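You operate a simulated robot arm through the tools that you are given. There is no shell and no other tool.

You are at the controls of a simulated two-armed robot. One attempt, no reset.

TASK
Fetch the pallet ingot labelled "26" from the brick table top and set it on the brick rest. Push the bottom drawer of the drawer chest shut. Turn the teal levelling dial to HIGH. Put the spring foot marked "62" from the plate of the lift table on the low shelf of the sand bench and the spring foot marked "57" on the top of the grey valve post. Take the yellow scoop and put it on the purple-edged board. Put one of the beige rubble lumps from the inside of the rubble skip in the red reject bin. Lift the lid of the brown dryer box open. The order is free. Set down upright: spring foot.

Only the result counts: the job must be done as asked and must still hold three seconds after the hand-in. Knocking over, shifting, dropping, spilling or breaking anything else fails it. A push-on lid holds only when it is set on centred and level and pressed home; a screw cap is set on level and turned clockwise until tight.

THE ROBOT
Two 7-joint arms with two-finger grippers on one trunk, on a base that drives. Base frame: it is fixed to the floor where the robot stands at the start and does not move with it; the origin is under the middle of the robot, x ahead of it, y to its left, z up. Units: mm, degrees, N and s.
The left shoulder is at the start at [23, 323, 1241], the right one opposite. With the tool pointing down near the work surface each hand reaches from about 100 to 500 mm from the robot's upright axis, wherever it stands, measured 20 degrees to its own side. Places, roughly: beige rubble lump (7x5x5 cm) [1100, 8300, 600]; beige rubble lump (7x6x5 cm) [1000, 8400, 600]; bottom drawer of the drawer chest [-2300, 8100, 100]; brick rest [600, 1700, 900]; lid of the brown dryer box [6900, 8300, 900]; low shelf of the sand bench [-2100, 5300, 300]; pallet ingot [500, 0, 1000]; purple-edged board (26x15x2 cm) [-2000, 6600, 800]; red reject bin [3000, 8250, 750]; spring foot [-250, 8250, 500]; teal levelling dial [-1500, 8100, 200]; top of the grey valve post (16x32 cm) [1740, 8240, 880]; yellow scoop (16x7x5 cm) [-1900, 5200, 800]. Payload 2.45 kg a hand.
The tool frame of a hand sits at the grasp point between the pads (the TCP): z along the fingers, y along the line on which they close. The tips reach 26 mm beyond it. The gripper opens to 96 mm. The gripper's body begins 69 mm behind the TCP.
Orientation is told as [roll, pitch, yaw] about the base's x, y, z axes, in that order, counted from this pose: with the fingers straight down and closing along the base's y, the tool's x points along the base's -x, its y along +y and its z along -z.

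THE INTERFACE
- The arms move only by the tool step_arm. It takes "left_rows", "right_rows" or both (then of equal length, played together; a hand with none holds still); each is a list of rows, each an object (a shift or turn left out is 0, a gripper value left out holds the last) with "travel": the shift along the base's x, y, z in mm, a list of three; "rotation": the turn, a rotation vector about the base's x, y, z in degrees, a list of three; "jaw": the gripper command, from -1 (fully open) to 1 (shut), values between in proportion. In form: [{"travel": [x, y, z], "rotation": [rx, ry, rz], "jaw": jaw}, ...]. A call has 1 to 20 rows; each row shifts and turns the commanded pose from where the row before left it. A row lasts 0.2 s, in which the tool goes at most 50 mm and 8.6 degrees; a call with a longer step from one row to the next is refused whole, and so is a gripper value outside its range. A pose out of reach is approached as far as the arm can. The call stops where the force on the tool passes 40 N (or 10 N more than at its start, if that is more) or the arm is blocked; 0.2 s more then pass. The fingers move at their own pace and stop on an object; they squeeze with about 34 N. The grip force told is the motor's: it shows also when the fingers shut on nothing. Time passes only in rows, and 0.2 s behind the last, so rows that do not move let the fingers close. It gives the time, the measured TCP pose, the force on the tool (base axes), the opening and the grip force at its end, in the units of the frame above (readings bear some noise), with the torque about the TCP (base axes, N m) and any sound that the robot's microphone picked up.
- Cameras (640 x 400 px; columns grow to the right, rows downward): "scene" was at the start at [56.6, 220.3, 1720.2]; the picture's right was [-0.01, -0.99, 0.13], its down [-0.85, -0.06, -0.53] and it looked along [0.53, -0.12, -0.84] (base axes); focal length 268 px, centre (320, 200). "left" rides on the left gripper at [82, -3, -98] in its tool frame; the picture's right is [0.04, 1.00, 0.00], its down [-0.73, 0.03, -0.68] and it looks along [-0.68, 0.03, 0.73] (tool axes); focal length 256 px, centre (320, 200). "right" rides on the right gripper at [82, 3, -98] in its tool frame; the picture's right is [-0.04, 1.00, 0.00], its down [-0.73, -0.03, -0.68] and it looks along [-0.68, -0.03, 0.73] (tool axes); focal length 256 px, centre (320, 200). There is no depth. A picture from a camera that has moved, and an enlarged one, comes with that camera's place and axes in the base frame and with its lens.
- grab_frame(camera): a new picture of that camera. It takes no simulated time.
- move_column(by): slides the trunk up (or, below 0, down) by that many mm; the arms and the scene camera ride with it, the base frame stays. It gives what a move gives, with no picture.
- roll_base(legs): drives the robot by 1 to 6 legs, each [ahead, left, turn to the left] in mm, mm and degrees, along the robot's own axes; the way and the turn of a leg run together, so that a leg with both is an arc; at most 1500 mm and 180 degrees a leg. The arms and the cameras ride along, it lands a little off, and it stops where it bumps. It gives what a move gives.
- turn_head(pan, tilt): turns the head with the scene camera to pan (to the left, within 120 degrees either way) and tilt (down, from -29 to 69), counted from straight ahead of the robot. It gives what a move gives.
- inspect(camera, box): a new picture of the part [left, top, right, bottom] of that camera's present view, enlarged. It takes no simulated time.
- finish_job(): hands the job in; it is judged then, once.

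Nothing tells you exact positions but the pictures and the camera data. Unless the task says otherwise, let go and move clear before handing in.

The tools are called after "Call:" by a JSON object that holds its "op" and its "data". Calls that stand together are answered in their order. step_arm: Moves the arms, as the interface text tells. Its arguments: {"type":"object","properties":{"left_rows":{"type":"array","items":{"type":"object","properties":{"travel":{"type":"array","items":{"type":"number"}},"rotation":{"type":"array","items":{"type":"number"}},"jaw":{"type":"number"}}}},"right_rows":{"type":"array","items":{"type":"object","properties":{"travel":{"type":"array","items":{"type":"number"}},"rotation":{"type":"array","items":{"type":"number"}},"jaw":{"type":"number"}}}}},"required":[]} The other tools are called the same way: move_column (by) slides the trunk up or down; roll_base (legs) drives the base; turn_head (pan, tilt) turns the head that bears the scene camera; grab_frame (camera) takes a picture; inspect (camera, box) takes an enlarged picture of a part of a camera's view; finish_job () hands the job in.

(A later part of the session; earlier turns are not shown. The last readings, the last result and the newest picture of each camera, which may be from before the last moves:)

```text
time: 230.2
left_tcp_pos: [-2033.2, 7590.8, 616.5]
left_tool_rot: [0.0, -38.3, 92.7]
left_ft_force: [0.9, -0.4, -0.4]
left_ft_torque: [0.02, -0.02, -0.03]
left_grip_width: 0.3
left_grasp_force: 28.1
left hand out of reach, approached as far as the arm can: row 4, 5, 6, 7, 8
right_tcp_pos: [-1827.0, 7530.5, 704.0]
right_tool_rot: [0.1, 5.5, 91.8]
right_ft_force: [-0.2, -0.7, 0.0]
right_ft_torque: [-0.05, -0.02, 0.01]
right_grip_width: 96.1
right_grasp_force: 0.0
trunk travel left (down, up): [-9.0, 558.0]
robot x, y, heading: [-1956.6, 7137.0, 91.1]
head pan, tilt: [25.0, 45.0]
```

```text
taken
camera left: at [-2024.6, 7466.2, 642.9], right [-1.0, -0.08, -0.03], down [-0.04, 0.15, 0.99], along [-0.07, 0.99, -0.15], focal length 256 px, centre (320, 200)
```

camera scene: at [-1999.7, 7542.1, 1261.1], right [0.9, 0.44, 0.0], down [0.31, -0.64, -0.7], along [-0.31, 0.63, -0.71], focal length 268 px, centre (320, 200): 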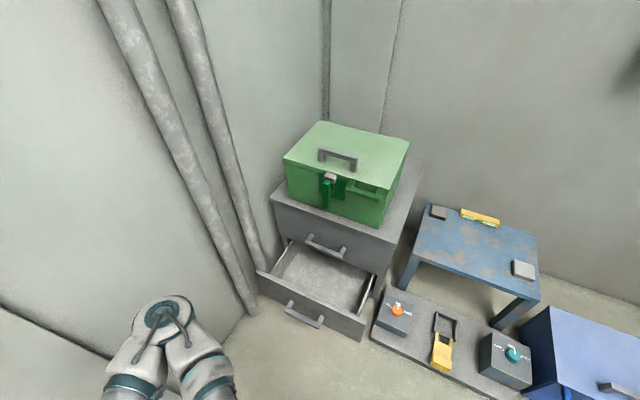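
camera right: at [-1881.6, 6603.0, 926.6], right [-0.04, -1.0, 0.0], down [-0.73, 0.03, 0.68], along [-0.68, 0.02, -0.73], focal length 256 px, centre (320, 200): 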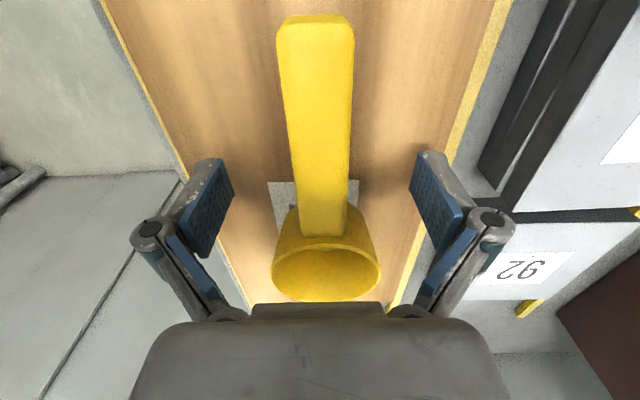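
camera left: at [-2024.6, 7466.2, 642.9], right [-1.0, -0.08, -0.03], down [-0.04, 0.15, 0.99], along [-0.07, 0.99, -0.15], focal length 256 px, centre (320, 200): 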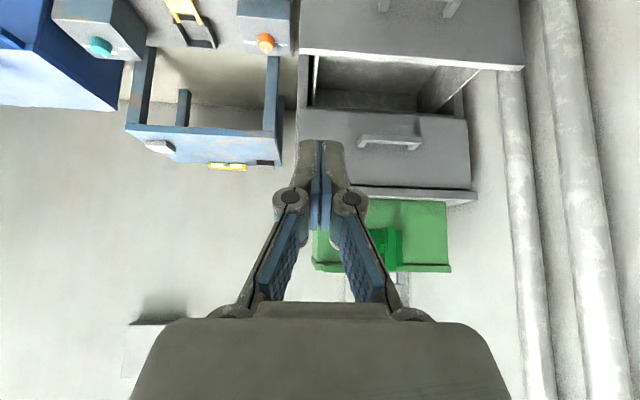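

The hand needs to be farther forward of the now forward-shifted torso. Moving it forward and down toward the drawer front.

Call:
{"op": "step_arm", "data": {"left_rows": [{"travel": [-8, 20, -10]}, {"travel": [-8, 25, -15]}, {"travel": [-8, 25, -20]}, {"travel": [-8, 25, -25]}, {"travel": [-8, 20, -30]}, {"travel": [-8, 20, -30]}, {"travel": [-8, 10, -30]}, {"travel": [-8, 5, -30]}]}}

Call:
{"op": "grab_frame", "data": {"camera": "scene"}}

Call:
{"op": "grab_frame", "data": {"camera": "left"}}

```text
time: 232.0
left_tcp_pos: [-2098.3, 7739.0, 426.0]
left_tool_rot: [-0.2, -38.4, 92.7]
left_ft_force: [-0.3, 0.4, 0.2]
left_ft_torque: [-0.03, 0.03, 0.0]
left_grip_width: 0.0
left_grasp_force: 28.3
right_tcp_pos: [-1828.8, 7531.2, 703.1]
right_tool_rot: [0.0, 5.4, 91.9]
right_ft_force: [0.2, 0.8, -0.3]
right_ft_torque: [0.02, 0.02, 0.01]
right_grip_width: 96.4
right_grasp_force: 0.1
trunk travel left (down, up): [-9.0, 558.0]
robot x, y, heading: [-1960.4, 7134.4, 90.8]
head pan, tilt: [25.0, 45.0]
```

```text
taken
camera scene: at [-2000.6, 7542.4, 1261.0], right [0.9, 0.44, 0.0], down [0.31, -0.64, -0.7], along [-0.31, 0.63, -0.71], focal length 268 px, centre (320, 200)
```

scene: 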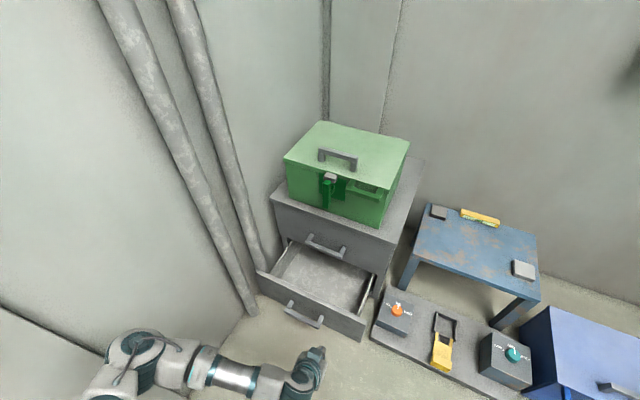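

```text
taken
camera left: at [-2089.4, 7614.4, 453.4], right [-1.0, -0.08, -0.03], down [-0.04, 0.15, 0.99], along [-0.07, 0.99, -0.15], focal length 256 px, centre (320, 200)
```

left: 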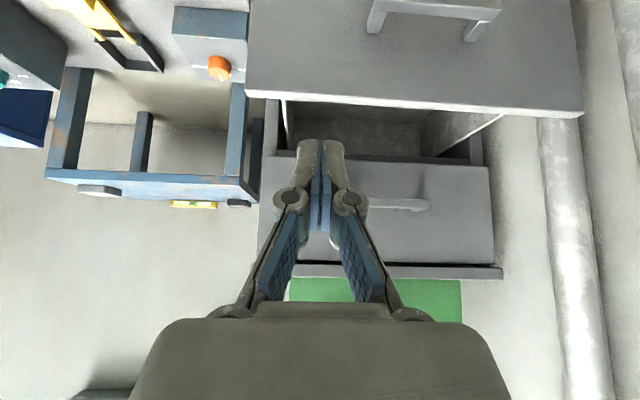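

Tracking well. Lowering the closed left hand to z≈150 in front of the drawer face.

Call:
{"op": "step_arm", "data": {"left_rows": [{"travel": [0, 2, -20]}, {"travel": [0, 2, -30]}, {"travel": [0, 2, -30]}, {"travel": [0, 2, -30]}, {"travel": [0, 2, -30]}, {"travel": [0, 2, -30]}, {"travel": [0, 2, -30]}, {"travel": [0, 2, -30]}, {"travel": [0, 2, -25]}, {"travel": [0, 2, -15]}]}}

Call:
{"op": "grab_frame", "data": {"camera": "left"}}

Call:
{"op": "grab_frame", "data": {"camera": "scene"}}

```text
time: 234.2
left_tcp_pos: [-2095.2, 7760.5, 156.9]
left_tool_rot: [0.2, -38.1, 92.7]
left_ft_force: [0.8, 0.2, -0.8]
left_ft_torque: [0.01, -0.01, -0.02]
left_grip_width: 0.0
left_grasp_force: 28.7
right_tcp_pos: [-1828.0, 7530.6, 703.2]
right_tool_rot: [0.1, 5.5, 91.7]
right_ft_force: [0.5, 0.1, -0.4]
right_ft_torque: [0.04, 0.02, 0.01]
right_grip_width: 96.3
right_grasp_force: 0.0
trunk travel left (down, up): [-9.0, 558.0]
robot x, y, heading: [-1958.4, 7138.0, 90.8]
head pan, tilt: [25.0, 45.0]
```

```text
taken
camera left: at [-2086.6, 7635.7, 184.0], right [-1.0, -0.08, -0.02], down [-0.03, 0.16, 0.99], along [-0.08, 0.98, -0.16], focal length 256 px, centre (320, 200)
```

left: 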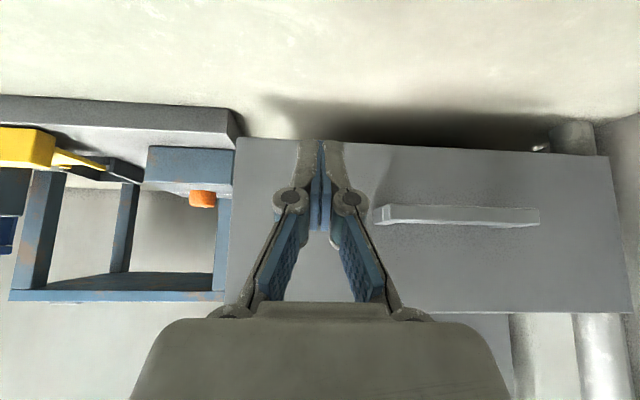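

```text
taken
camera scene: at [-1999.3, 7542.3, 1261.1], right [0.9, 0.44, 0.0], down [0.31, -0.64, -0.7], along [-0.31, 0.63, -0.71], focal length 268 px, centre (320, 200)
```

scene: 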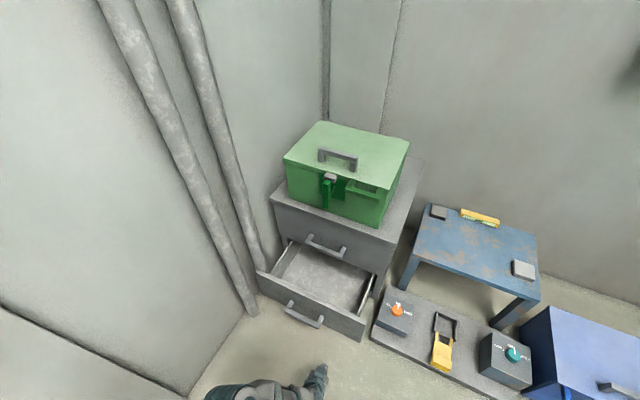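

Fingers are at mid-height of the drawer front. I'll roll the base forward until the fingertips nearly touch, then push with the arm.

Call:
{"op": "roll_base", "data": {"legs": [[150, 0, 0]]}}

Call:
{"op": "step_arm", "data": {"left_rows": [{"travel": [0, 10, 0]}, {"travel": [0, 10, 0]}, {"travel": [0, 10, 0]}, {"travel": [0, 10, 0]}, {"travel": [0, 10, 0]}, {"travel": [0, 10, 0]}]}}

Call:
{"op": "grab_frame", "data": {"camera": "scene"}}

Call:
{"op": "grab_frame", "data": {"camera": "left"}}

```text
time: 235.6
left_tcp_pos: [-2099.3, 7907.6, 157.5]
left_tool_rot: [0.2, -38.0, 92.8]
left_ft_force: [0.0, 0.2, -1.1]
left_ft_torque: [0.04, 0.0, 0.01]
left_grip_width: 0.0
left_grasp_force: 28.6
right_tcp_pos: [-1830.9, 7680.8, 703.6]
right_tool_rot: [0.1, 5.4, 91.7]
right_ft_force: [0.6, -0.2, -0.2]
right_ft_torque: [-0.02, -0.02, 0.01]
right_grip_width: 95.9
right_grasp_force: 0.1
trunk travel left (down, up): [-9.0, 558.0]
robot x, y, heading: [-1960.5, 7285.3, 90.7]
head pan, tilt: [25.0, 45.0]
```

```text
time: 237.0
left_tcp_pos: [-2099.4, 7969.7, 169.3]
left_tool_rot: [0.2, -38.7, 92.8]
left_ft_force: [0.1, -0.7, -0.1]
left_ft_torque: [0.01, 0.04, 0.04]
left_grip_width: 0.1
left_grasp_force: 28.3
left hand out of reach, approached as far as the arm can: row 5, 6
right_tcp_pos: [-1831.4, 7676.2, 706.8]
right_tool_rot: [0.1, 5.1, 91.7]
right_ft_force: [0.5, -0.3, -0.4]
right_ft_torque: [-0.02, 0.04, -0.01]
right_grip_width: 96.0
right_grasp_force: 0.1
trunk travel left (down, up): [-9.0, 558.0]
robot x, y, heading: [-1956.9, 7285.4, 91.0]
head pan, tilt: [25.0, 45.0]
```

```text
taken
camera scene: at [-2001.5, 7690.6, 1261.4], right [0.9, 0.44, 0.0], down [0.31, -0.64, -0.7], along [-0.31, 0.63, -0.71], focal length 268 px, centre (320, 200)
```

scene: 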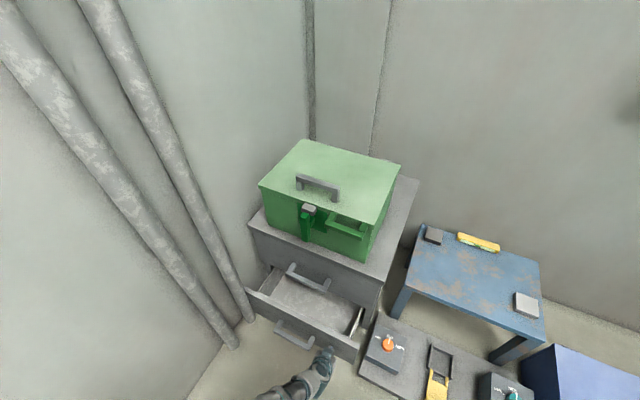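

```text
taken
camera left: at [-2090.6, 7844.3, 195.4], right [-1.0, -0.08, -0.02], down [-0.03, 0.15, 0.99], along [-0.08, 0.99, -0.15], focal length 256 px, centre (320, 200)
```

left: 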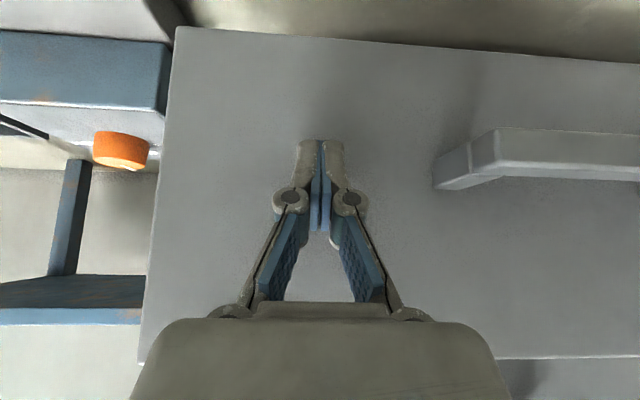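

No contact yet; the drawer face is a bit farther. I'll push by rolling the base forward in steps.

Call:
{"op": "roll_base", "data": {"legs": [[70, 0, 0]]}}

Call:
{"op": "grab_frame", "data": {"camera": "scene"}}

```text
time: 238.0
left_tcp_pos: [-2100.1, 8038.4, 167.9]
left_tool_rot: [0.2, -38.4, 92.7]
left_ft_force: [-0.4, -0.4, 0.4]
left_ft_torque: [0.02, 0.01, 0.01]
left_grip_width: 0.0
left_grasp_force: 27.6
right_tcp_pos: [-1831.9, 7745.0, 705.4]
right_tool_rot: [0.1, 5.2, 91.7]
right_ft_force: [0.4, -0.1, -0.3]
right_ft_torque: [-0.02, 0.0, 0.0]
right_grip_width: 95.8
right_grasp_force: 0.0
trunk travel left (down, up): [-9.0, 558.0]
robot x, y, heading: [-1964.8, 7350.8, 90.8]
head pan, tilt: [25.0, 45.0]
```

```text
taken
camera scene: at [-2002.9, 7761.5, 1260.7], right [0.9, 0.44, 0.0], down [0.31, -0.64, -0.7], along [-0.31, 0.63, -0.71], focal length 268 px, centre (320, 200)
```

scene: 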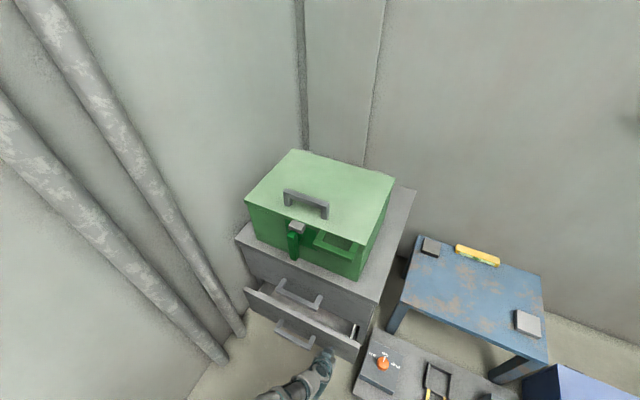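

The drawer is sliding in. Continuing to push.

Call:
{"op": "roll_base", "data": {"legs": [[60, 0, 0]]}}

Call:
{"op": "grab_frame", "data": {"camera": "scene"}}

Call:
{"op": "grab_frame", "data": {"camera": "left"}}

```text
time: 238.9
left_tcp_pos: [-2099.7, 8098.5, 168.0]
left_tool_rot: [0.1, -38.7, 92.7]
left_ft_force: [0.4, 1.0, 0.3]
left_ft_torque: [0.02, 0.0, 0.0]
left_grip_width: 0.1
left_grasp_force: 28.4
right_tcp_pos: [-1831.9, 7802.6, 708.6]
right_tool_rot: [0.1, 4.7, 91.8]
right_ft_force: [-0.2, 0.6, 1.0]
right_ft_torque: [0.0, -0.01, 0.01]
right_grip_width: 96.0
right_grasp_force: 0.1
trunk travel left (down, up): [-9.0, 558.0]
robot x, y, heading: [-1960.0, 7417.6, 91.1]
head pan, tilt: [25.0, 45.0]
```

```text
taken
camera scene: at [-2003.7, 7821.8, 1260.7], right [0.9, 0.44, 0.0], down [0.31, -0.64, -0.7], along [-0.31, 0.63, -0.71], focal length 268 px, centre (320, 200)
```

scene: 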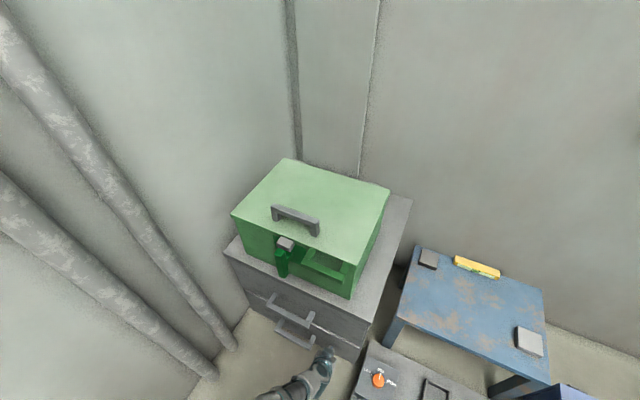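

```text
taken
camera left: at [-2091.7, 7974.7, 194.7], right [-1.0, -0.08, -0.02], down [-0.03, 0.15, 0.99], along [-0.08, 0.99, -0.15], focal length 256 px, centre (320, 200)
```

left: 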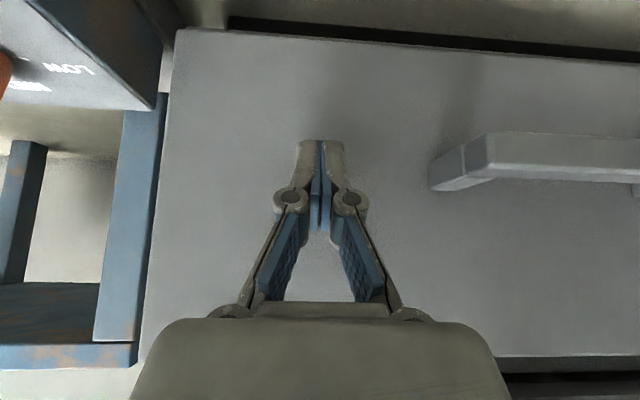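

Nearly shut. Pushing the last bit until it stops.

Call:
{"op": "roll_base", "data": {"legs": [[25, 0, 0]]}}

Call:
{"op": "grab_frame", "data": {"camera": "left"}}

Call:
{"op": "inspect", "data": {"camera": "scene", "box": [200, 220, 400, 370]}}

```text
time: 239.7
left_tcp_pos: [-2096.7, 8103.0, 166.1]
left_tool_rot: [0.0, -39.0, 92.8]
left_ft_force: [-2.9, -9.4, -0.4]
left_ft_torque: [-0.12, 0.06, -0.03]
left_grip_width: 0.1
left_grasp_force: 28.8
right_tcp_pos: [-1832.4, 7795.6, 715.8]
right_tool_rot: [0.0, 3.6, 91.9]
right_ft_force: [0.6, 0.3, -0.8]
right_ft_torque: [-0.01, 0.0, -0.03]
right_grip_width: 95.8
right_grasp_force: 0.1
trunk travel left (down, up): [-9.0, 558.0]
robot x, y, heading: [-1960.3, 7422.3, 91.2]
head pan, tilt: [25.0, 45.0]
stopped in leg 1: the force on the tool passed its limit at 83 N (the readings are from after the stop); the commanded pose is now the measured one
```

```text
taken
camera left: at [-2088.6, 7977.9, 192.4], right [-1.0, -0.08, -0.02], down [-0.04, 0.14, 0.99], along [-0.08, 0.99, -0.14], focal length 256 px, centre (320, 200)
```

left: 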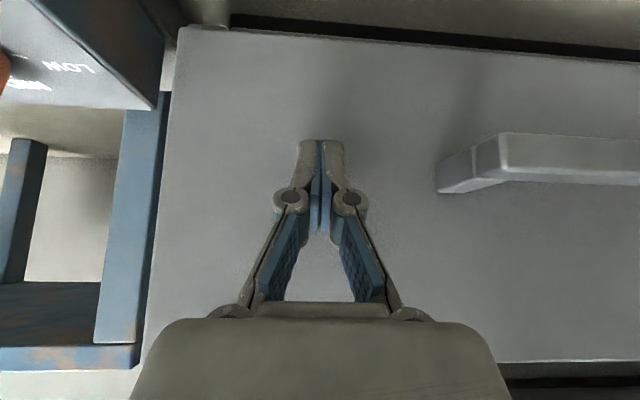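

```text
2.67 times, centred on (300, 295) of scene
camera zoom: at [-2004.7, 7827.9, 1261.0], right [0.9, 0.44, 0.0], down [0.31, -0.64, -0.7], along [-0.31, 0.63, -0.71], focal length 714 px, centre (373, -53)
```

zoom: 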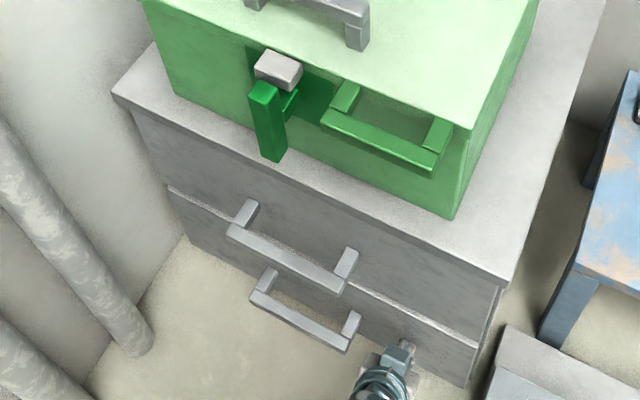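

It hit a stop with high force. I'll verify by pushing gently with the arm to make sure it's fully home.

Call:
{"op": "step_arm", "data": {"left_rows": [{"travel": [0, 4, 0]}, {"travel": [0, 4, 0]}, {"travel": [0, 4, 0]}, {"travel": [0, 4, 0]}]}}

Call:
{"op": "inspect", "data": {"camera": "scene", "box": [240, 270, 400, 370]}}

```text
time: 240.3
left_tcp_pos: [-2097.9, 8103.2, 168.3]
left_tool_rot: [-0.3, -38.6, 92.8]
left_ft_force: [-3.7, -11.6, -0.9]
left_ft_torque: [-0.21, 0.04, -0.02]
left_grip_width: 0.1
left_grasp_force: 28.3
left hand out of reach, approached as far as the arm can: row 1, 2
right_tcp_pos: [-1832.9, 7790.6, 717.1]
right_tool_rot: [0.0, 3.2, 92.0]
right_ft_force: [0.1, -0.2, 0.7]
right_ft_torque: [0.01, -0.03, -0.01]
right_grip_width: 95.9
right_grasp_force: 0.0
trunk travel left (down, up): [-9.0, 558.0]
robot x, y, heading: [-1960.7, 7418.2, 90.9]
head pan, tilt: [25.0, 45.0]
stopped in row 2 (left hand): the force on the tool passed its limit at 44 N (the readings are from after the stop); the commanded pose is now the measured one
```

```text
4.00 times, centred on (320, 320) of scene
camera zoom: at [-2004.8, 7827.2, 1261.1], right [0.9, 0.44, 0.0], down [0.31, -0.64, -0.7], along [-0.31, 0.63, -0.71], focal length 1071 px, centre (320, -280)
```

zoom: 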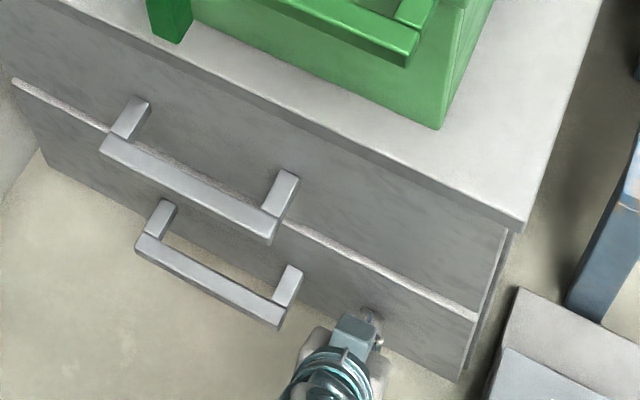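

The drawer resists fully (44 N with no movement). I'll back off and inspect it to be sure it's flush.

Call:
{"op": "roll_base", "data": {"legs": [[-200, 0, 0]]}}

Call:
{"op": "turn_head", "data": {"pan": 25, "tilt": 40}}

Call:
{"op": "grab_frame", "data": {"camera": "scene"}}

Call:
{"op": "inspect", "data": {"camera": "scene", "box": [240, 220, 420, 340]}}

Call:
{"op": "grab_frame", "data": {"camera": "left"}}

```text
time: 241.9
left_tcp_pos: [-2095.3, 7902.2, 169.7]
left_tool_rot: [-0.2, -39.0, 92.9]
left_ft_force: [1.2, 0.3, -0.3]
left_ft_torque: [-0.01, 0.0, 0.03]
left_grip_width: 0.0
left_grasp_force: 29.2
right_tcp_pos: [-1829.3, 7587.6, 718.8]
right_tool_rot: [0.0, 3.2, 92.1]
right_ft_force: [0.3, -0.7, 0.3]
right_ft_torque: [-0.02, 0.02, -0.03]
right_grip_width: 95.9
right_grasp_force: 0.0
trunk travel left (down, up): [-9.0, 558.0]
robot x, y, heading: [-1957.5, 7219.9, 91.1]
head pan, tilt: [25.0, 45.0]
```

```text
time: 242.6
left_tcp_pos: [-2094.4, 7902.3, 170.4]
left_tool_rot: [-0.3, -39.3, 92.9]
left_ft_force: [-0.2, 0.1, -0.2]
left_ft_torque: [0.0, -0.01, -0.03]
left_grip_width: 0.0
left_grasp_force: 28.4
right_tcp_pos: [-1828.4, 7585.1, 720.5]
right_tool_rot: [0.0, 2.9, 92.1]
right_ft_force: [-0.5, 0.8, 0.4]
right_ft_torque: [-0.02, 0.02, -0.03]
right_grip_width: 96.0
right_grasp_force: 0.1
trunk travel left (down, up): [-9.0, 558.0]
robot x, y, heading: [-1966.6, 7218.9, 90.9]
head pan, tilt: [25.0, 40.0]
```

```text
taken
camera scene: at [-2003.0, 7627.7, 1268.4], right [0.9, 0.44, 0.0], down [0.28, -0.58, -0.76], along [-0.34, 0.68, -0.65], focal length 268 px, centre (320, 200)
```

scene: 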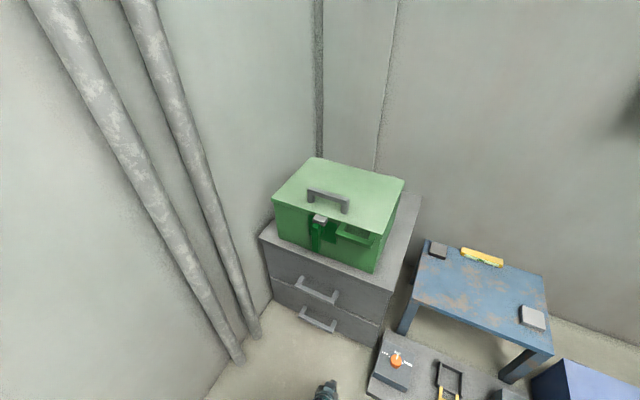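

```text
3.33 times, centred on (330, 280) of scene
camera zoom: at [-2003.0, 7627.7, 1268.4], right [0.9, 0.44, 0.0], down [0.28, -0.58, -0.76], along [-0.34, 0.68, -0.65], focal length 892 px, centre (287, -67)
```

zoom: 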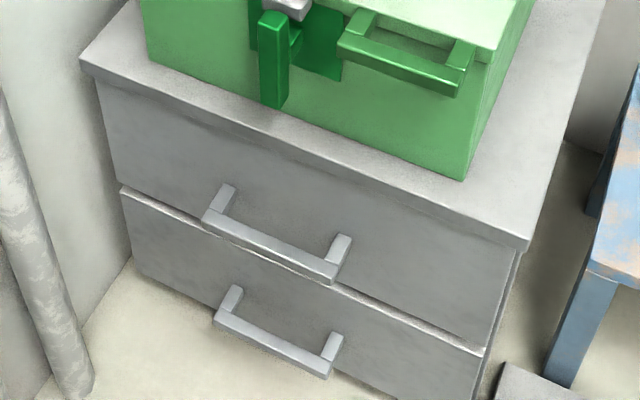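

```text
taken
camera left: at [-2085.6, 7779.0, 195.8], right [-1.0, -0.08, -0.03], down [-0.04, 0.14, 0.99], along [-0.07, 0.99, -0.14], focal length 256 px, centre (320, 200)
```

left: 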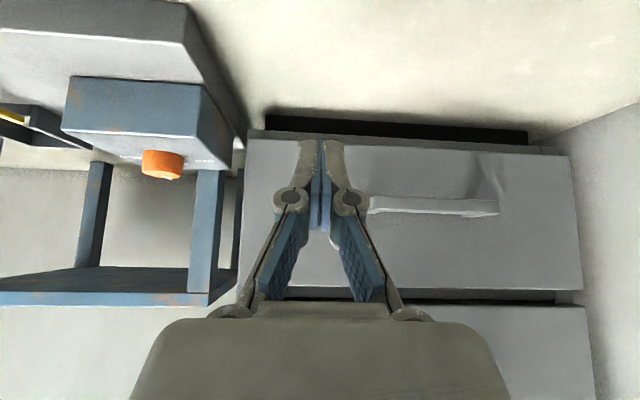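

The drawer is flush and shut. Next the teal dial close by at about [-1500, 8119]; raising the left hand clear and shifting right.

Call:
{"op": "step_arm", "data": {"left_rows": [{"travel": [0, -5, 20]}, {"travel": [0, -10, 30]}, {"travel": [0, -10, 35]}, {"travel": [0, -15, 35]}, {"travel": [0, -15, 35]}, {"travel": [0, -15, 35]}, {"travel": [0, -15, 35]}, {"travel": [0, -15, 35]}, {"travel": [0, -15, 35]}, {"travel": [0, -15, 35]}, {"travel": [5, -15, 35]}, {"travel": [5, -15, 35]}, {"travel": [5, -10, 25]}]}}

Call:
{"op": "roll_base", "data": {"legs": [[0, -300, -1]]}}

Call:
{"op": "turn_head", "data": {"pan": -5, "tilt": 50}}

Call:
{"op": "grab_frame", "data": {"camera": "scene"}}

Call:
{"op": "grab_frame", "data": {"camera": "right"}}

```text
time: 245.3
left_tcp_pos: [-2081.4, 7731.5, 599.8]
left_tool_rot: [-0.3, -39.3, 92.9]
left_ft_force: [0.2, -0.2, 0.5]
left_ft_torque: [-0.01, 0.0, 0.01]
left_grip_width: 0.0
left_grasp_force: 28.4
right_tcp_pos: [-1828.8, 7584.1, 720.3]
right_tool_rot: [0.0, 2.9, 92.2]
right_ft_force: [-0.7, -0.1, -0.2]
right_ft_torque: [0.02, -0.01, -0.01]
right_grip_width: 96.2
right_grasp_force: 0.1
trunk travel left (down, up): [-9.0, 558.0]
robot x, y, heading: [-1958.6, 7218.4, 91.0]
head pan, tilt: [25.0, 40.0]
```

```text
time: 247.4
left_tcp_pos: [-1771.9, 7736.8, 597.1]
left_tool_rot: [-0.6, -39.3, 92.0]
left_ft_force: [0.0, 0.3, 0.1]
left_ft_torque: [0.0, -0.02, 0.03]
left_grip_width: 0.1
left_grasp_force: 28.9
right_tcp_pos: [-1522.2, 7584.9, 720.0]
right_tool_rot: [-0.4, 2.9, 90.8]
right_ft_force: [-0.1, -0.1, 0.2]
right_ft_torque: [0.03, 0.04, -0.02]
right_grip_width: 96.1
right_grasp_force: 0.0
trunk travel left (down, up): [-9.0, 558.0]
robot x, y, heading: [-1656.8, 7224.1, 89.8]
head pan, tilt: [25.0, 40.0]
```

```text
time: 248.4
left_tcp_pos: [-1760.9, 7733.4, 602.3]
left_tool_rot: [0.3, -39.7, 91.4]
left_ft_force: [-0.5, 0.4, 0.2]
left_ft_torque: [0.0, 0.0, 0.01]
left_grip_width: 0.0
left_grasp_force: 28.5
right_tcp_pos: [-1510.7, 7579.9, 721.3]
right_tool_rot: [0.5, 2.5, 90.9]
right_ft_force: [0.4, -1.1, -0.1]
right_ft_torque: [0.01, 0.01, -0.01]
right_grip_width: 95.9
right_grasp_force: 0.1
trunk travel left (down, up): [-9.0, 558.0]
robot x, y, heading: [-1651.4, 7222.0, 89.7]
head pan, tilt: [-5.0, 50.0]
```

```text
taken
camera scene: at [-1641.6, 7630.7, 1254.3], right [1.0, -0.09, 0.0], down [-0.07, -0.77, -0.64], along [0.05, 0.64, -0.77], focal length 268 px, centre (320, 200)
```

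scene: 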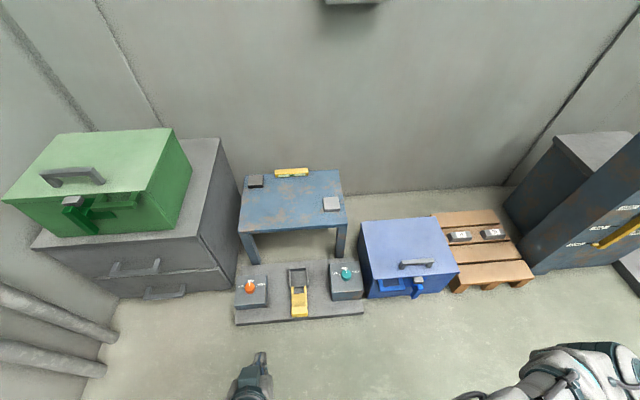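

```text
taken
camera right: at [-1512.5, 7504.5, 823.2], right [-1.0, 0.02, 0.01], down [0.02, 0.76, 0.65], along [0.01, 0.65, -0.76], focal length 256 px, centre (320, 200)
```

right: 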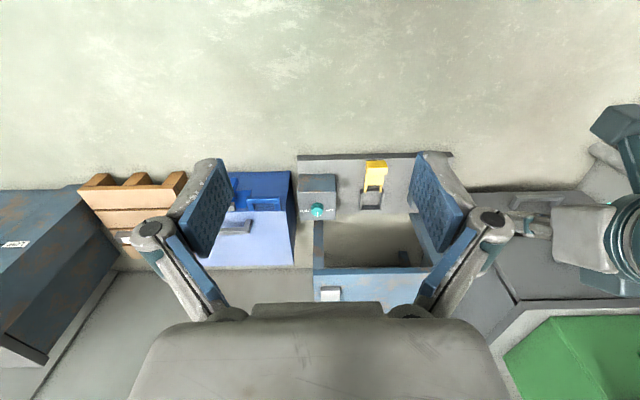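

Excellent overview of the dial panel. Zooming on the teal dial to read its marks.

Call:
{"op": "inspect", "data": {"camera": "scene", "box": [315, 245, 379, 305]}}

Call:
{"op": "inspect", "data": {"camera": "right", "box": [280, 150, 360, 240]}}

Call:
{"op": "inspect", "data": {"camera": "scene", "box": [220, 255, 284, 315]}}

```text
6.67 times, centred on (347, 275) of scene
camera zoom: at [-1641.6, 7630.7, 1254.3], right [1.0, -0.09, 0.0], down [-0.07, -0.77, -0.64], along [0.05, 0.64, -0.77], focal length 1784 px, centre (140, -300)
```

zoom: 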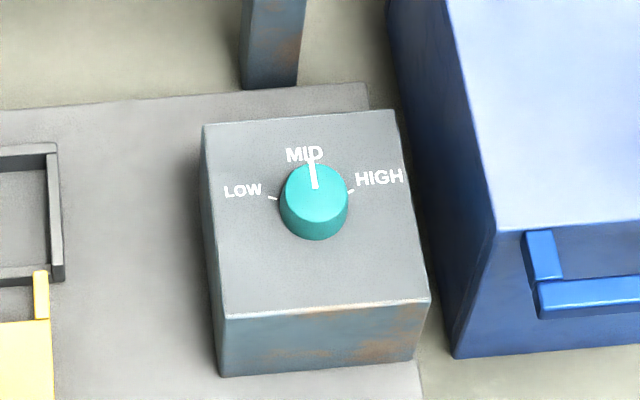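

```text
4.44 times, centred on (320, 195) of right
camera zoom: at [-1512.5, 7504.5, 823.2], right [-1.0, 0.02, 0.01], down [0.02, 0.76, 0.65], along [0.01, 0.65, -0.76], focal length 1138 px, centre (320, 222)
```

zoom: 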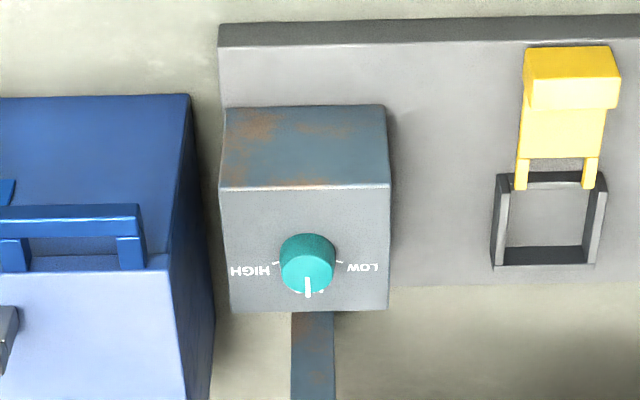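

```text
6.67 times, centred on (252, 285) of scene
camera zoom: at [-1641.6, 7630.7, 1254.3], right [1.0, -0.09, 0.0], down [-0.07, -0.77, -0.64], along [0.05, 0.64, -0.77], focal length 1784 px, centre (773, -367)
```

zoom: 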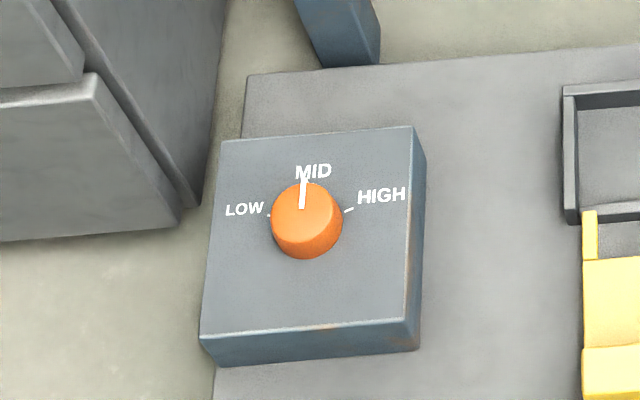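

The teal dial points at MID; HIGH is about 62° clockwise. Knob top centre is at [-1494, 8111, 171]. I'll move forward and bring the right hand over it, pre-rotated so the turn is comfortable.

Call:
{"op": "roll_base", "data": {"legs": [[120, 0, 0]]}}

Call:
{"op": "step_arm", "data": {"right_rows": [{"travel": [0, 20, -10], "rotation": [0, 0, 4]}, {"travel": [0, 30, -15], "rotation": [0, 0, 6]}, {"travel": [0, 35, -20], "rotation": [0, 0, 6]}, {"travel": [0, 35, -25], "rotation": [0, 0, 6]}, {"travel": [2, 35, -30], "rotation": [0, 0, 6]}, {"travel": [2, 35, -30], "rotation": [0, 0, 3]}, {"travel": [2, 35, -30], "rotation": [2.5, 0, 0]}, {"travel": [2, 35, -30]}, {"travel": [2, 35, -30]}, {"travel": [0, 35, -30]}, {"travel": [0, 30, -30]}, {"travel": [0, 20, -30]}]}}

Call:
{"op": "grab_frame", "data": {"camera": "right"}}

Call:
{"op": "grab_frame", "data": {"camera": "scene"}}

```text
time: 249.6
left_tcp_pos: [-1769.0, 7853.0, 602.8]
left_tool_rot: [-0.3, -39.5, 91.8]
left_ft_force: [-0.4, 0.1, -0.9]
left_ft_torque: [-0.01, -0.05, -0.04]
left_grip_width: 0.0
left_grasp_force: 28.2
right_tcp_pos: [-1519.7, 7700.7, 722.4]
right_tool_rot: [-0.1, 2.6, 90.9]
right_ft_force: [-0.6, 1.2, -0.1]
right_ft_torque: [0.02, 0.0, -0.03]
right_grip_width: 96.0
right_grasp_force: 0.1
trunk travel left (down, up): [-9.0, 558.0]
robot x, y, heading: [-1660.3, 7340.6, 90.0]
head pan, tilt: [-5.0, 50.0]
```

```text
time: 252.2
left_tcp_pos: [-1768.4, 7850.8, 605.1]
left_tool_rot: [-0.3, -39.8, 91.7]
left_ft_force: [0.0, 0.3, -0.4]
left_ft_torque: [0.02, 0.02, 0.01]
left_grip_width: 0.2
left_grasp_force: 29.1
right_tcp_pos: [-1507.5, 8076.4, 411.0]
right_tool_rot: [-1.3, 0.1, 121.8]
right_ft_force: [0.3, -0.6, -0.3]
right_ft_torque: [0.01, 0.02, -0.01]
right_grip_width: 95.8
right_grasp_force: 0.0
trunk travel left (down, up): [-9.0, 558.0]
robot x, y, heading: [-1658.2, 7339.9, 89.9]
head pan, tilt: [-5.0, 50.0]
```

```text
taken
camera right: at [-1470.0, 8005.3, 509.7], right [-0.87, -0.49, -0.02], down [-0.38, 0.63, 0.68], along [-0.32, 0.6, -0.73], focal length 256 px, centre (320, 200)
```

right: 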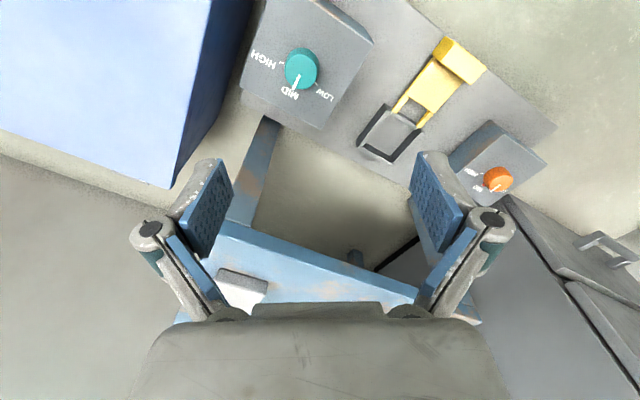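

```text
taken
camera scene: at [-1652.0, 7751.2, 1253.8], right [1.0, -0.09, 0.0], down [-0.07, -0.77, -0.64], along [0.06, 0.63, -0.77], focal length 268 px, centre (320, 200)
```

scene: 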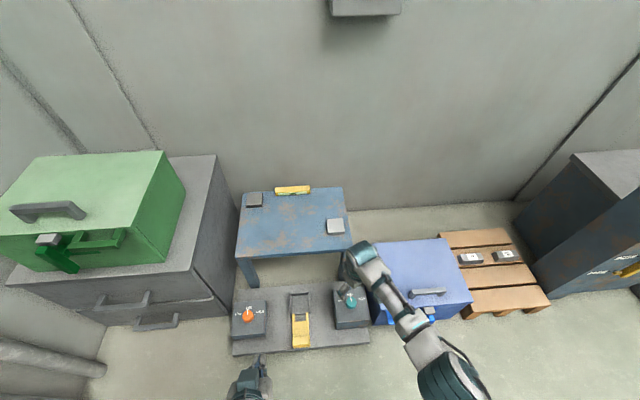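

Call:
{"op": "step_arm", "data": {"right_rows": [{"travel": [4, 6, -20], "rotation": [0, 1, 0]}, {"travel": [4, 8, -30], "rotation": [0, 0, 0]}, {"travel": [4, 8, -35]}, {"travel": [3, 8, -35]}, {"travel": [0, 0, -25]}, {"travel": [0, 0, -10]}]}}

Call:
{"op": "grab_frame", "data": {"camera": "right"}}

Call:
{"op": "grab_frame", "data": {"camera": "scene"}}

```text
time: 253.6
left_tcp_pos: [-1767.5, 7851.2, 605.0]
left_tool_rot: [-0.3, -39.8, 91.7]
left_ft_force: [0.0, -0.2, 0.6]
left_ft_torque: [-0.01, -0.01, 0.03]
left_grip_width: 0.0
left_grasp_force: 28.8
right_tcp_pos: [-1488.8, 8048.7, 295.1]
right_tool_rot: [-0.2, -0.5, 121.8]
right_ft_force: [-0.8, 0.8, 0.5]
right_ft_torque: [0.01, 0.04, -0.03]
right_grip_width: 96.0
right_grasp_force: 0.0
right hand out of reach, approached as far as the arm can: row 2, 3, 4, 5, 6
trunk travel left (down, up): [-9.0, 558.0]
robot x, y, heading: [-1656.1, 7341.4, 90.0]
head pan, tilt: [-5.0, 50.0]
```

```text
taken
camera right: at [-1448.5, 7978.1, 393.0], right [-0.87, -0.49, -0.01], down [-0.36, 0.63, 0.68], along [-0.33, 0.6, -0.73], focal length 256 px, centre (320, 200)
```

right: 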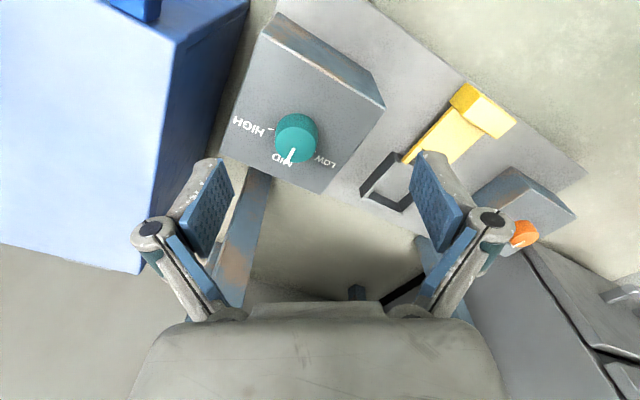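

```text
taken
camera scene: at [-1651.7, 7750.8, 1253.9], right [1.0, -0.09, 0.0], down [-0.07, -0.77, -0.64], along [0.06, 0.63, -0.77], focal length 268 px, centre (320, 200)
```

scene: 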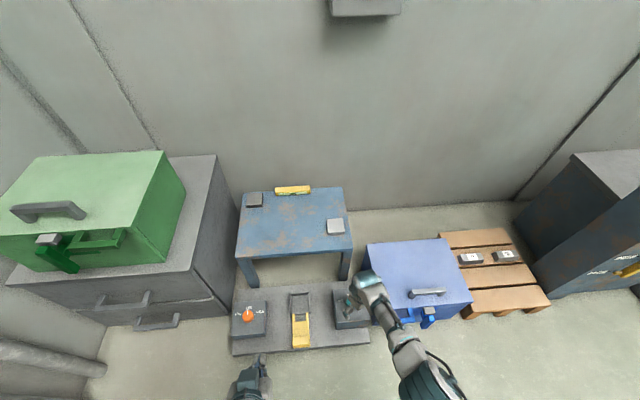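

The arm is at its reach limit; moving the base forward about 100 mm.

Call:
{"op": "roll_base", "data": {"legs": [[100, 0, 0]]}}

Call:
{"op": "step_arm", "data": {"right_rows": [{"travel": [0, -8, 0]}, {"travel": [0, -12, -5]}, {"travel": [0, -12, -10]}, {"travel": [-2, -10, -10]}]}}

Call:
{"op": "grab_frame", "data": {"camera": "right"}}

```text
time: 254.7
left_tcp_pos: [-1766.5, 7949.6, 604.1]
left_tool_rot: [-0.2, -39.8, 91.5]
left_ft_force: [0.1, 1.4, -0.5]
left_ft_torque: [-0.01, 0.03, 0.02]
left_grip_width: 0.2
left_grasp_force: 28.4
right_tcp_pos: [-1486.7, 8147.1, 294.0]
right_tool_rot: [-0.3, -0.3, 121.7]
right_ft_force: [0.0, -0.7, -0.2]
right_ft_torque: [0.0, 0.02, -0.01]
right_grip_width: 95.7
right_grasp_force: 0.1
trunk travel left (down, up): [-9.0, 558.0]
robot x, y, heading: [-1657.2, 7439.3, 89.8]
head pan, tilt: [-5.0, 50.0]
```

```text
time: 255.7
left_tcp_pos: [-1765.2, 7945.5, 607.7]
left_tool_rot: [-0.2, -40.4, 91.5]
left_ft_force: [0.3, 0.1, 0.1]
left_ft_torque: [-0.03, -0.01, 0.01]
left_grip_width: 0.2
left_grasp_force: 28.5
right_tcp_pos: [-1490.3, 8104.7, 273.3]
right_tool_rot: [-0.6, -0.8, 121.8]
right_ft_force: [0.2, -0.4, -0.2]
right_ft_torque: [-0.01, 0.06, 0.01]
right_grip_width: 95.9
right_grasp_force: 0.0
trunk travel left (down, up): [-9.0, 558.0]
robot x, y, heading: [-1655.1, 7438.5, 89.8]
head pan, tilt: [-5.0, 50.0]
```

```text
taken
camera right: at [-1449.7, 8032.8, 371.1], right [-0.87, -0.49, -0.01], down [-0.36, 0.63, 0.69], along [-0.33, 0.6, -0.73], focal length 256 px, centre (320, 200)
```

right: 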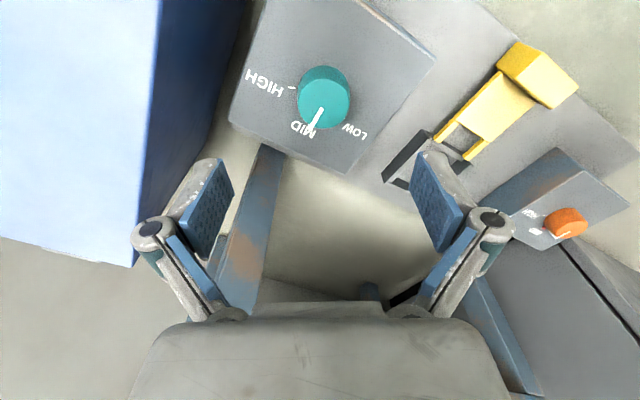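

Aligned with the knob (within ~3 mm). Descending to grip it.

Call:
{"op": "step_arm", "data": {"right_rows": [{"travel": [0, -1, -15], "rotation": [0.5, 0.7, 0]}, {"travel": [0, -1, -20]}, {"travel": [0, -1, -20]}, {"travel": [0, 0, -15]}, {"travel": [0, 0, -10]}]}}

Call:
{"op": "grab_frame", "data": {"camera": "right"}}

```text
time: 256.9
left_tcp_pos: [-1766.2, 7946.3, 608.0]
left_tool_rot: [-0.1, -40.3, 91.6]
left_ft_force: [-0.2, -0.6, 0.0]
left_ft_torque: [0.0, 0.01, 0.02]
left_grip_width: 0.0
left_grasp_force: 28.0
right_tcp_pos: [-1488.3, 8081.0, 202.2]
right_tool_rot: [-0.1, -1.5, 121.8]
right_ft_force: [-0.8, 0.2, 0.1]
right_ft_torque: [-0.05, -0.02, 0.02]
right_grip_width: 95.9
right_grasp_force: 0.1
right hand out of reach, approached as far as the arm can: row 3, 4, 5
trunk travel left (down, up): [-9.0, 558.0]
robot x, y, heading: [-1655.3, 7438.5, 89.8]
head pan, tilt: [-5.0, 50.0]
```

```text
taken
camera right: at [-1447.9, 8009.6, 298.6], right [-0.87, -0.49, 0.0], down [-0.35, 0.62, 0.7], along [-0.34, 0.61, -0.72], focal length 256 px, centre (320, 200)
```

right: 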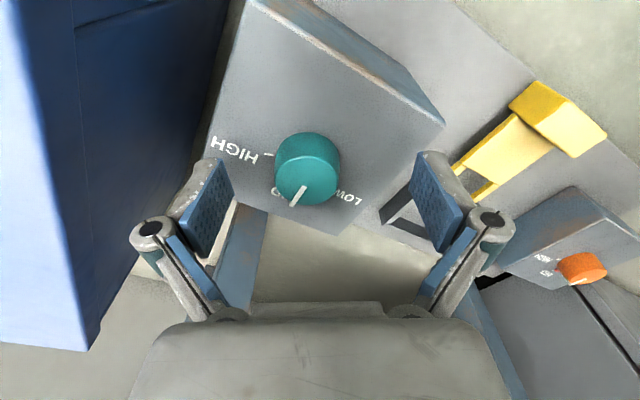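

Need a bit more forward base; lifting slightly first, then rolling forward 70 mm.

Call:
{"op": "step_arm", "data": {"right_rows": [{"travel": [0, 0, 15]}, {"travel": [0, 0, 20]}]}}

Call:
{"op": "roll_base", "data": {"legs": [[75, 0, 0]]}}

Call:
{"op": "step_arm", "data": {"right_rows": [{"travel": [0, -10, 0]}, {"travel": [0, -15, 0]}, {"travel": [0, -15, -5]}, {"travel": [0, -10, -5]}]}}

Call:
{"op": "grab_frame", "data": {"camera": "right"}}

```text
time: 257.5
left_tcp_pos: [-1766.5, 7945.9, 609.0]
left_tool_rot: [-0.3, -40.4, 91.5]
left_ft_force: [-0.3, 0.2, -0.1]
left_ft_torque: [0.01, -0.03, 0.01]
left_grip_width: 0.1
left_grasp_force: 28.2
right_tcp_pos: [-1486.6, 8080.7, 240.1]
right_tool_rot: [-0.2, -1.5, 121.7]
right_ft_force: [-0.4, -0.4, 0.9]
right_ft_torque: [0.02, 0.0, 0.0]
right_grip_width: 96.0
right_grasp_force: 0.1
trunk travel left (down, up): [-9.0, 558.0]
robot x, y, heading: [-1658.9, 7433.7, 89.7]
head pan, tilt: [-5.0, 50.0]
```

```text
time: 258.6
left_tcp_pos: [-1766.2, 8021.8, 607.6]
left_tool_rot: [-0.3, -40.2, 91.5]
left_ft_force: [-0.3, 0.7, -0.1]
left_ft_torque: [0.03, 0.0, 0.0]
left_grip_width: 0.0
left_grasp_force: 28.9
right_tcp_pos: [-1485.8, 8156.4, 238.2]
right_tool_rot: [-0.1, -1.4, 121.7]
right_ft_force: [0.2, -0.1, 0.1]
right_ft_torque: [0.01, 0.0, 0.02]
right_grip_width: 96.0
right_grasp_force: 0.1
trunk travel left (down, up): [-9.0, 558.0]
robot x, y, heading: [-1658.8, 7516.2, 89.8]
head pan, tilt: [-5.0, 50.0]
```

```text
time: 259.6
left_tcp_pos: [-1765.8, 8018.2, 612.3]
left_tool_rot: [-0.1, -40.7, 91.6]
left_ft_force: [-0.6, 0.0, -0.9]
left_ft_torque: [0.0, 0.0, -0.01]
left_grip_width: 0.2
left_grasp_force: 28.5
right_tcp_pos: [-1486.5, 8104.5, 232.3]
right_tool_rot: [-0.4, -1.8, 121.7]
right_ft_force: [0.4, -0.2, -0.3]
right_ft_torque: [-0.01, -0.02, -0.01]
right_grip_width: 95.9
right_grasp_force: 0.1
trunk travel left (down, up): [-9.0, 558.0]
robot x, y, heading: [-1656.8, 7515.7, 89.6]
head pan, tilt: [-5.0, 50.0]
```

```text
taken
camera right: at [-1446.2, 8031.4, 329.7], right [-0.87, -0.49, -0.01], down [-0.35, 0.62, 0.7], along [-0.34, 0.61, -0.71], focal length 256 px, centre (320, 200)
```

right: 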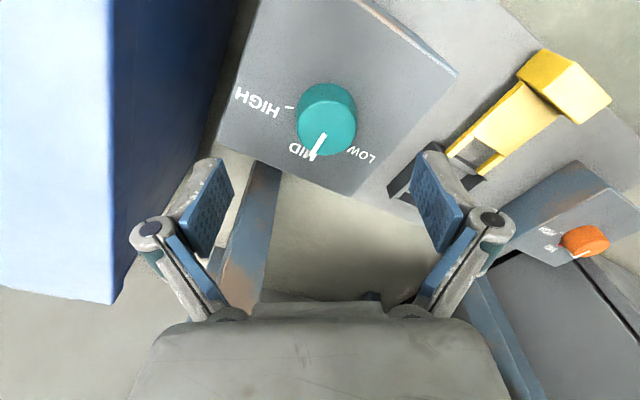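

Call:
{"op": "step_arm", "data": {"right_rows": [{"travel": [-3, -1, -8], "rotation": [-1.7, -0.6, 0]}, {"travel": [-2, 0, -12]}, {"travel": [0, 0, -12]}, {"travel": [0, 0, -8]}, {"travel": [0, 0, -4]}]}}

Call:
{"op": "grab_frame", "data": {"camera": "right"}}

```text
time: 260.8
left_tcp_pos: [-1765.9, 8017.7, 611.8]
left_tool_rot: [-0.3, -40.8, 91.6]
left_ft_force: [-0.6, -0.8, 0.1]
left_ft_torque: [-0.01, -0.02, -0.04]
left_grip_width: 0.0
left_grasp_force: 28.9
right_tcp_pos: [-1491.5, 8104.0, 188.3]
right_tool_rot: [0.0, 0.1, 121.7]
right_ft_force: [-0.1, -0.3, -0.7]
right_ft_torque: [-0.01, 0.01, 0.0]
right_grip_width: 95.7
right_grasp_force: 0.1
trunk travel left (down, up): [-9.0, 558.0]
robot x, y, heading: [-1657.1, 7513.0, 89.8]
head pan, tilt: [-5.0, 50.0]
```

```text
taken
camera right: at [-1451.4, 8034.1, 287.1], right [-0.87, -0.49, 0.0], down [-0.36, 0.64, 0.68], along [-0.33, 0.59, -0.73], focal length 256 px, centre (320, 200)
```

right: 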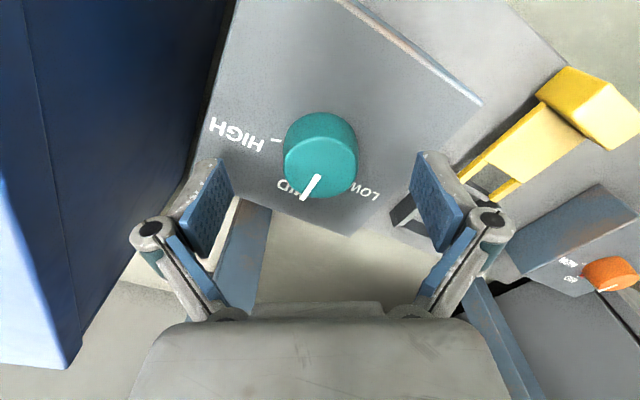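

Knob sits exactly between the pads. Closing on it.

Call:
{"op": "step_arm", "data": {"right_rows": [{"jaw": -0.6}, {"jaw": -0.3}, {"jaw": -0.1}, {"jaw": 0.05}, {"jaw": 0.2}, {"jaw": 0.6}, {"jaw": 1}]}}

Call:
{"op": "grab_frame", "data": {"camera": "right"}}

```text
time: 262.4
left_tcp_pos: [-1766.9, 8019.2, 612.3]
left_tool_rot: [-0.1, -40.7, 91.4]
left_ft_force: [0.3, -0.6, 0.4]
left_ft_torque: [0.02, 0.0, 0.03]
left_grip_width: 0.1
left_grasp_force: 28.5
right_tcp_pos: [-1491.7, 8104.9, 188.3]
right_tool_rot: [0.0, 0.0, 121.7]
right_ft_force: [-0.5, -0.9, 0.0]
right_ft_torque: [-0.1, 0.07, 0.02]
right_grip_width: 41.0
right_grasp_force: 45.1
trunk travel left (down, up): [-9.0, 558.0]
robot x, y, heading: [-1653.6, 7519.1, 89.7]
head pan, tilt: [-5.0, 50.0]
```

```text
taken
camera right: at [-1451.7, 8034.0, 287.2], right [-0.87, -0.49, 0.0], down [-0.36, 0.64, 0.68], along [-0.33, 0.59, -0.73], focal length 256 px, centre (320, 200)
```

right: 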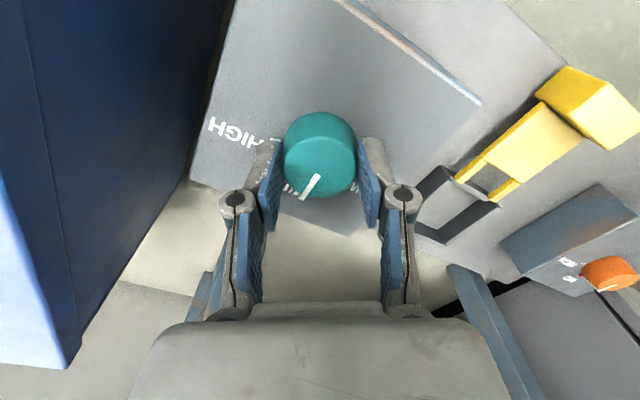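

Gripped. Turning clockwise toward HIGH.

Call:
{"op": "step_arm", "data": {"right_rows": [{"rotation": [0, 0, -4], "jaw": 1}, {"rotation": [0, 0, -6], "jaw": 1}, {"rotation": [0, 0, -7], "jaw": 1}, {"rotation": [0, 0, -7], "jaw": 1}, {"rotation": [0, 0, -7], "jaw": 1}, {"rotation": [0, 0, -7], "jaw": 1}, {"rotation": [0, 0, -7], "jaw": 1}, {"rotation": [0, 0, -7], "jaw": 1}, {"rotation": [0, 0, -5], "jaw": 1}, {"rotation": [0, 0, -2], "jaw": 1}]}}

Call:
{"op": "grab_frame", "data": {"camera": "right"}}

Call:
{"op": "inspect", "data": {"camera": "scene", "box": [300, 240, 420, 340]}}

```text
time: 264.6
left_tcp_pos: [-1767.1, 8017.6, 610.9]
left_tool_rot: [-0.3, -40.7, 91.5]
left_ft_force: [0.3, -0.4, -0.7]
left_ft_torque: [-0.03, 0.02, -0.01]
left_grip_width: 0.0
left_grasp_force: 28.1
right_tcp_pos: [-1491.4, 8103.7, 187.8]
right_tool_rot: [-0.1, 0.0, 62.6]
right_ft_force: [0.3, -11.4, 12.6]
right_ft_torque: [-0.44, 0.37, 0.0]
right_grip_width: 41.1
right_grasp_force: 45.4
trunk travel left (down, up): [-9.0, 558.0]
robot x, y, heading: [-1654.3, 7517.4, 89.7]
head pan, tilt: [-5.0, 50.0]
```

```text
taken
camera right: at [-1532.5, 8034.1, 287.1], right [-0.87, 0.5, 0.0], down [0.36, 0.64, 0.68], along [0.34, 0.59, -0.73], focal length 256 px, centre (320, 200)
```

right: 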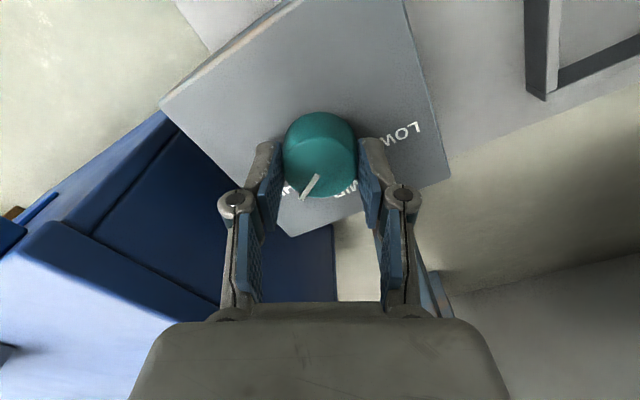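

```text
4.00 times, centred on (360, 290) of scene
camera zoom: at [-1650.4, 7923.1, 1255.0], right [1.0, -0.09, 0.0], down [-0.07, -0.77, -0.64], along [0.06, 0.64, -0.77], focal length 1071 px, centre (160, -160)
```

zoom: 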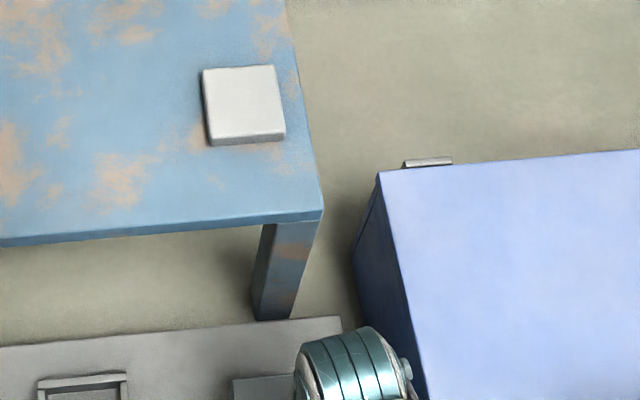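

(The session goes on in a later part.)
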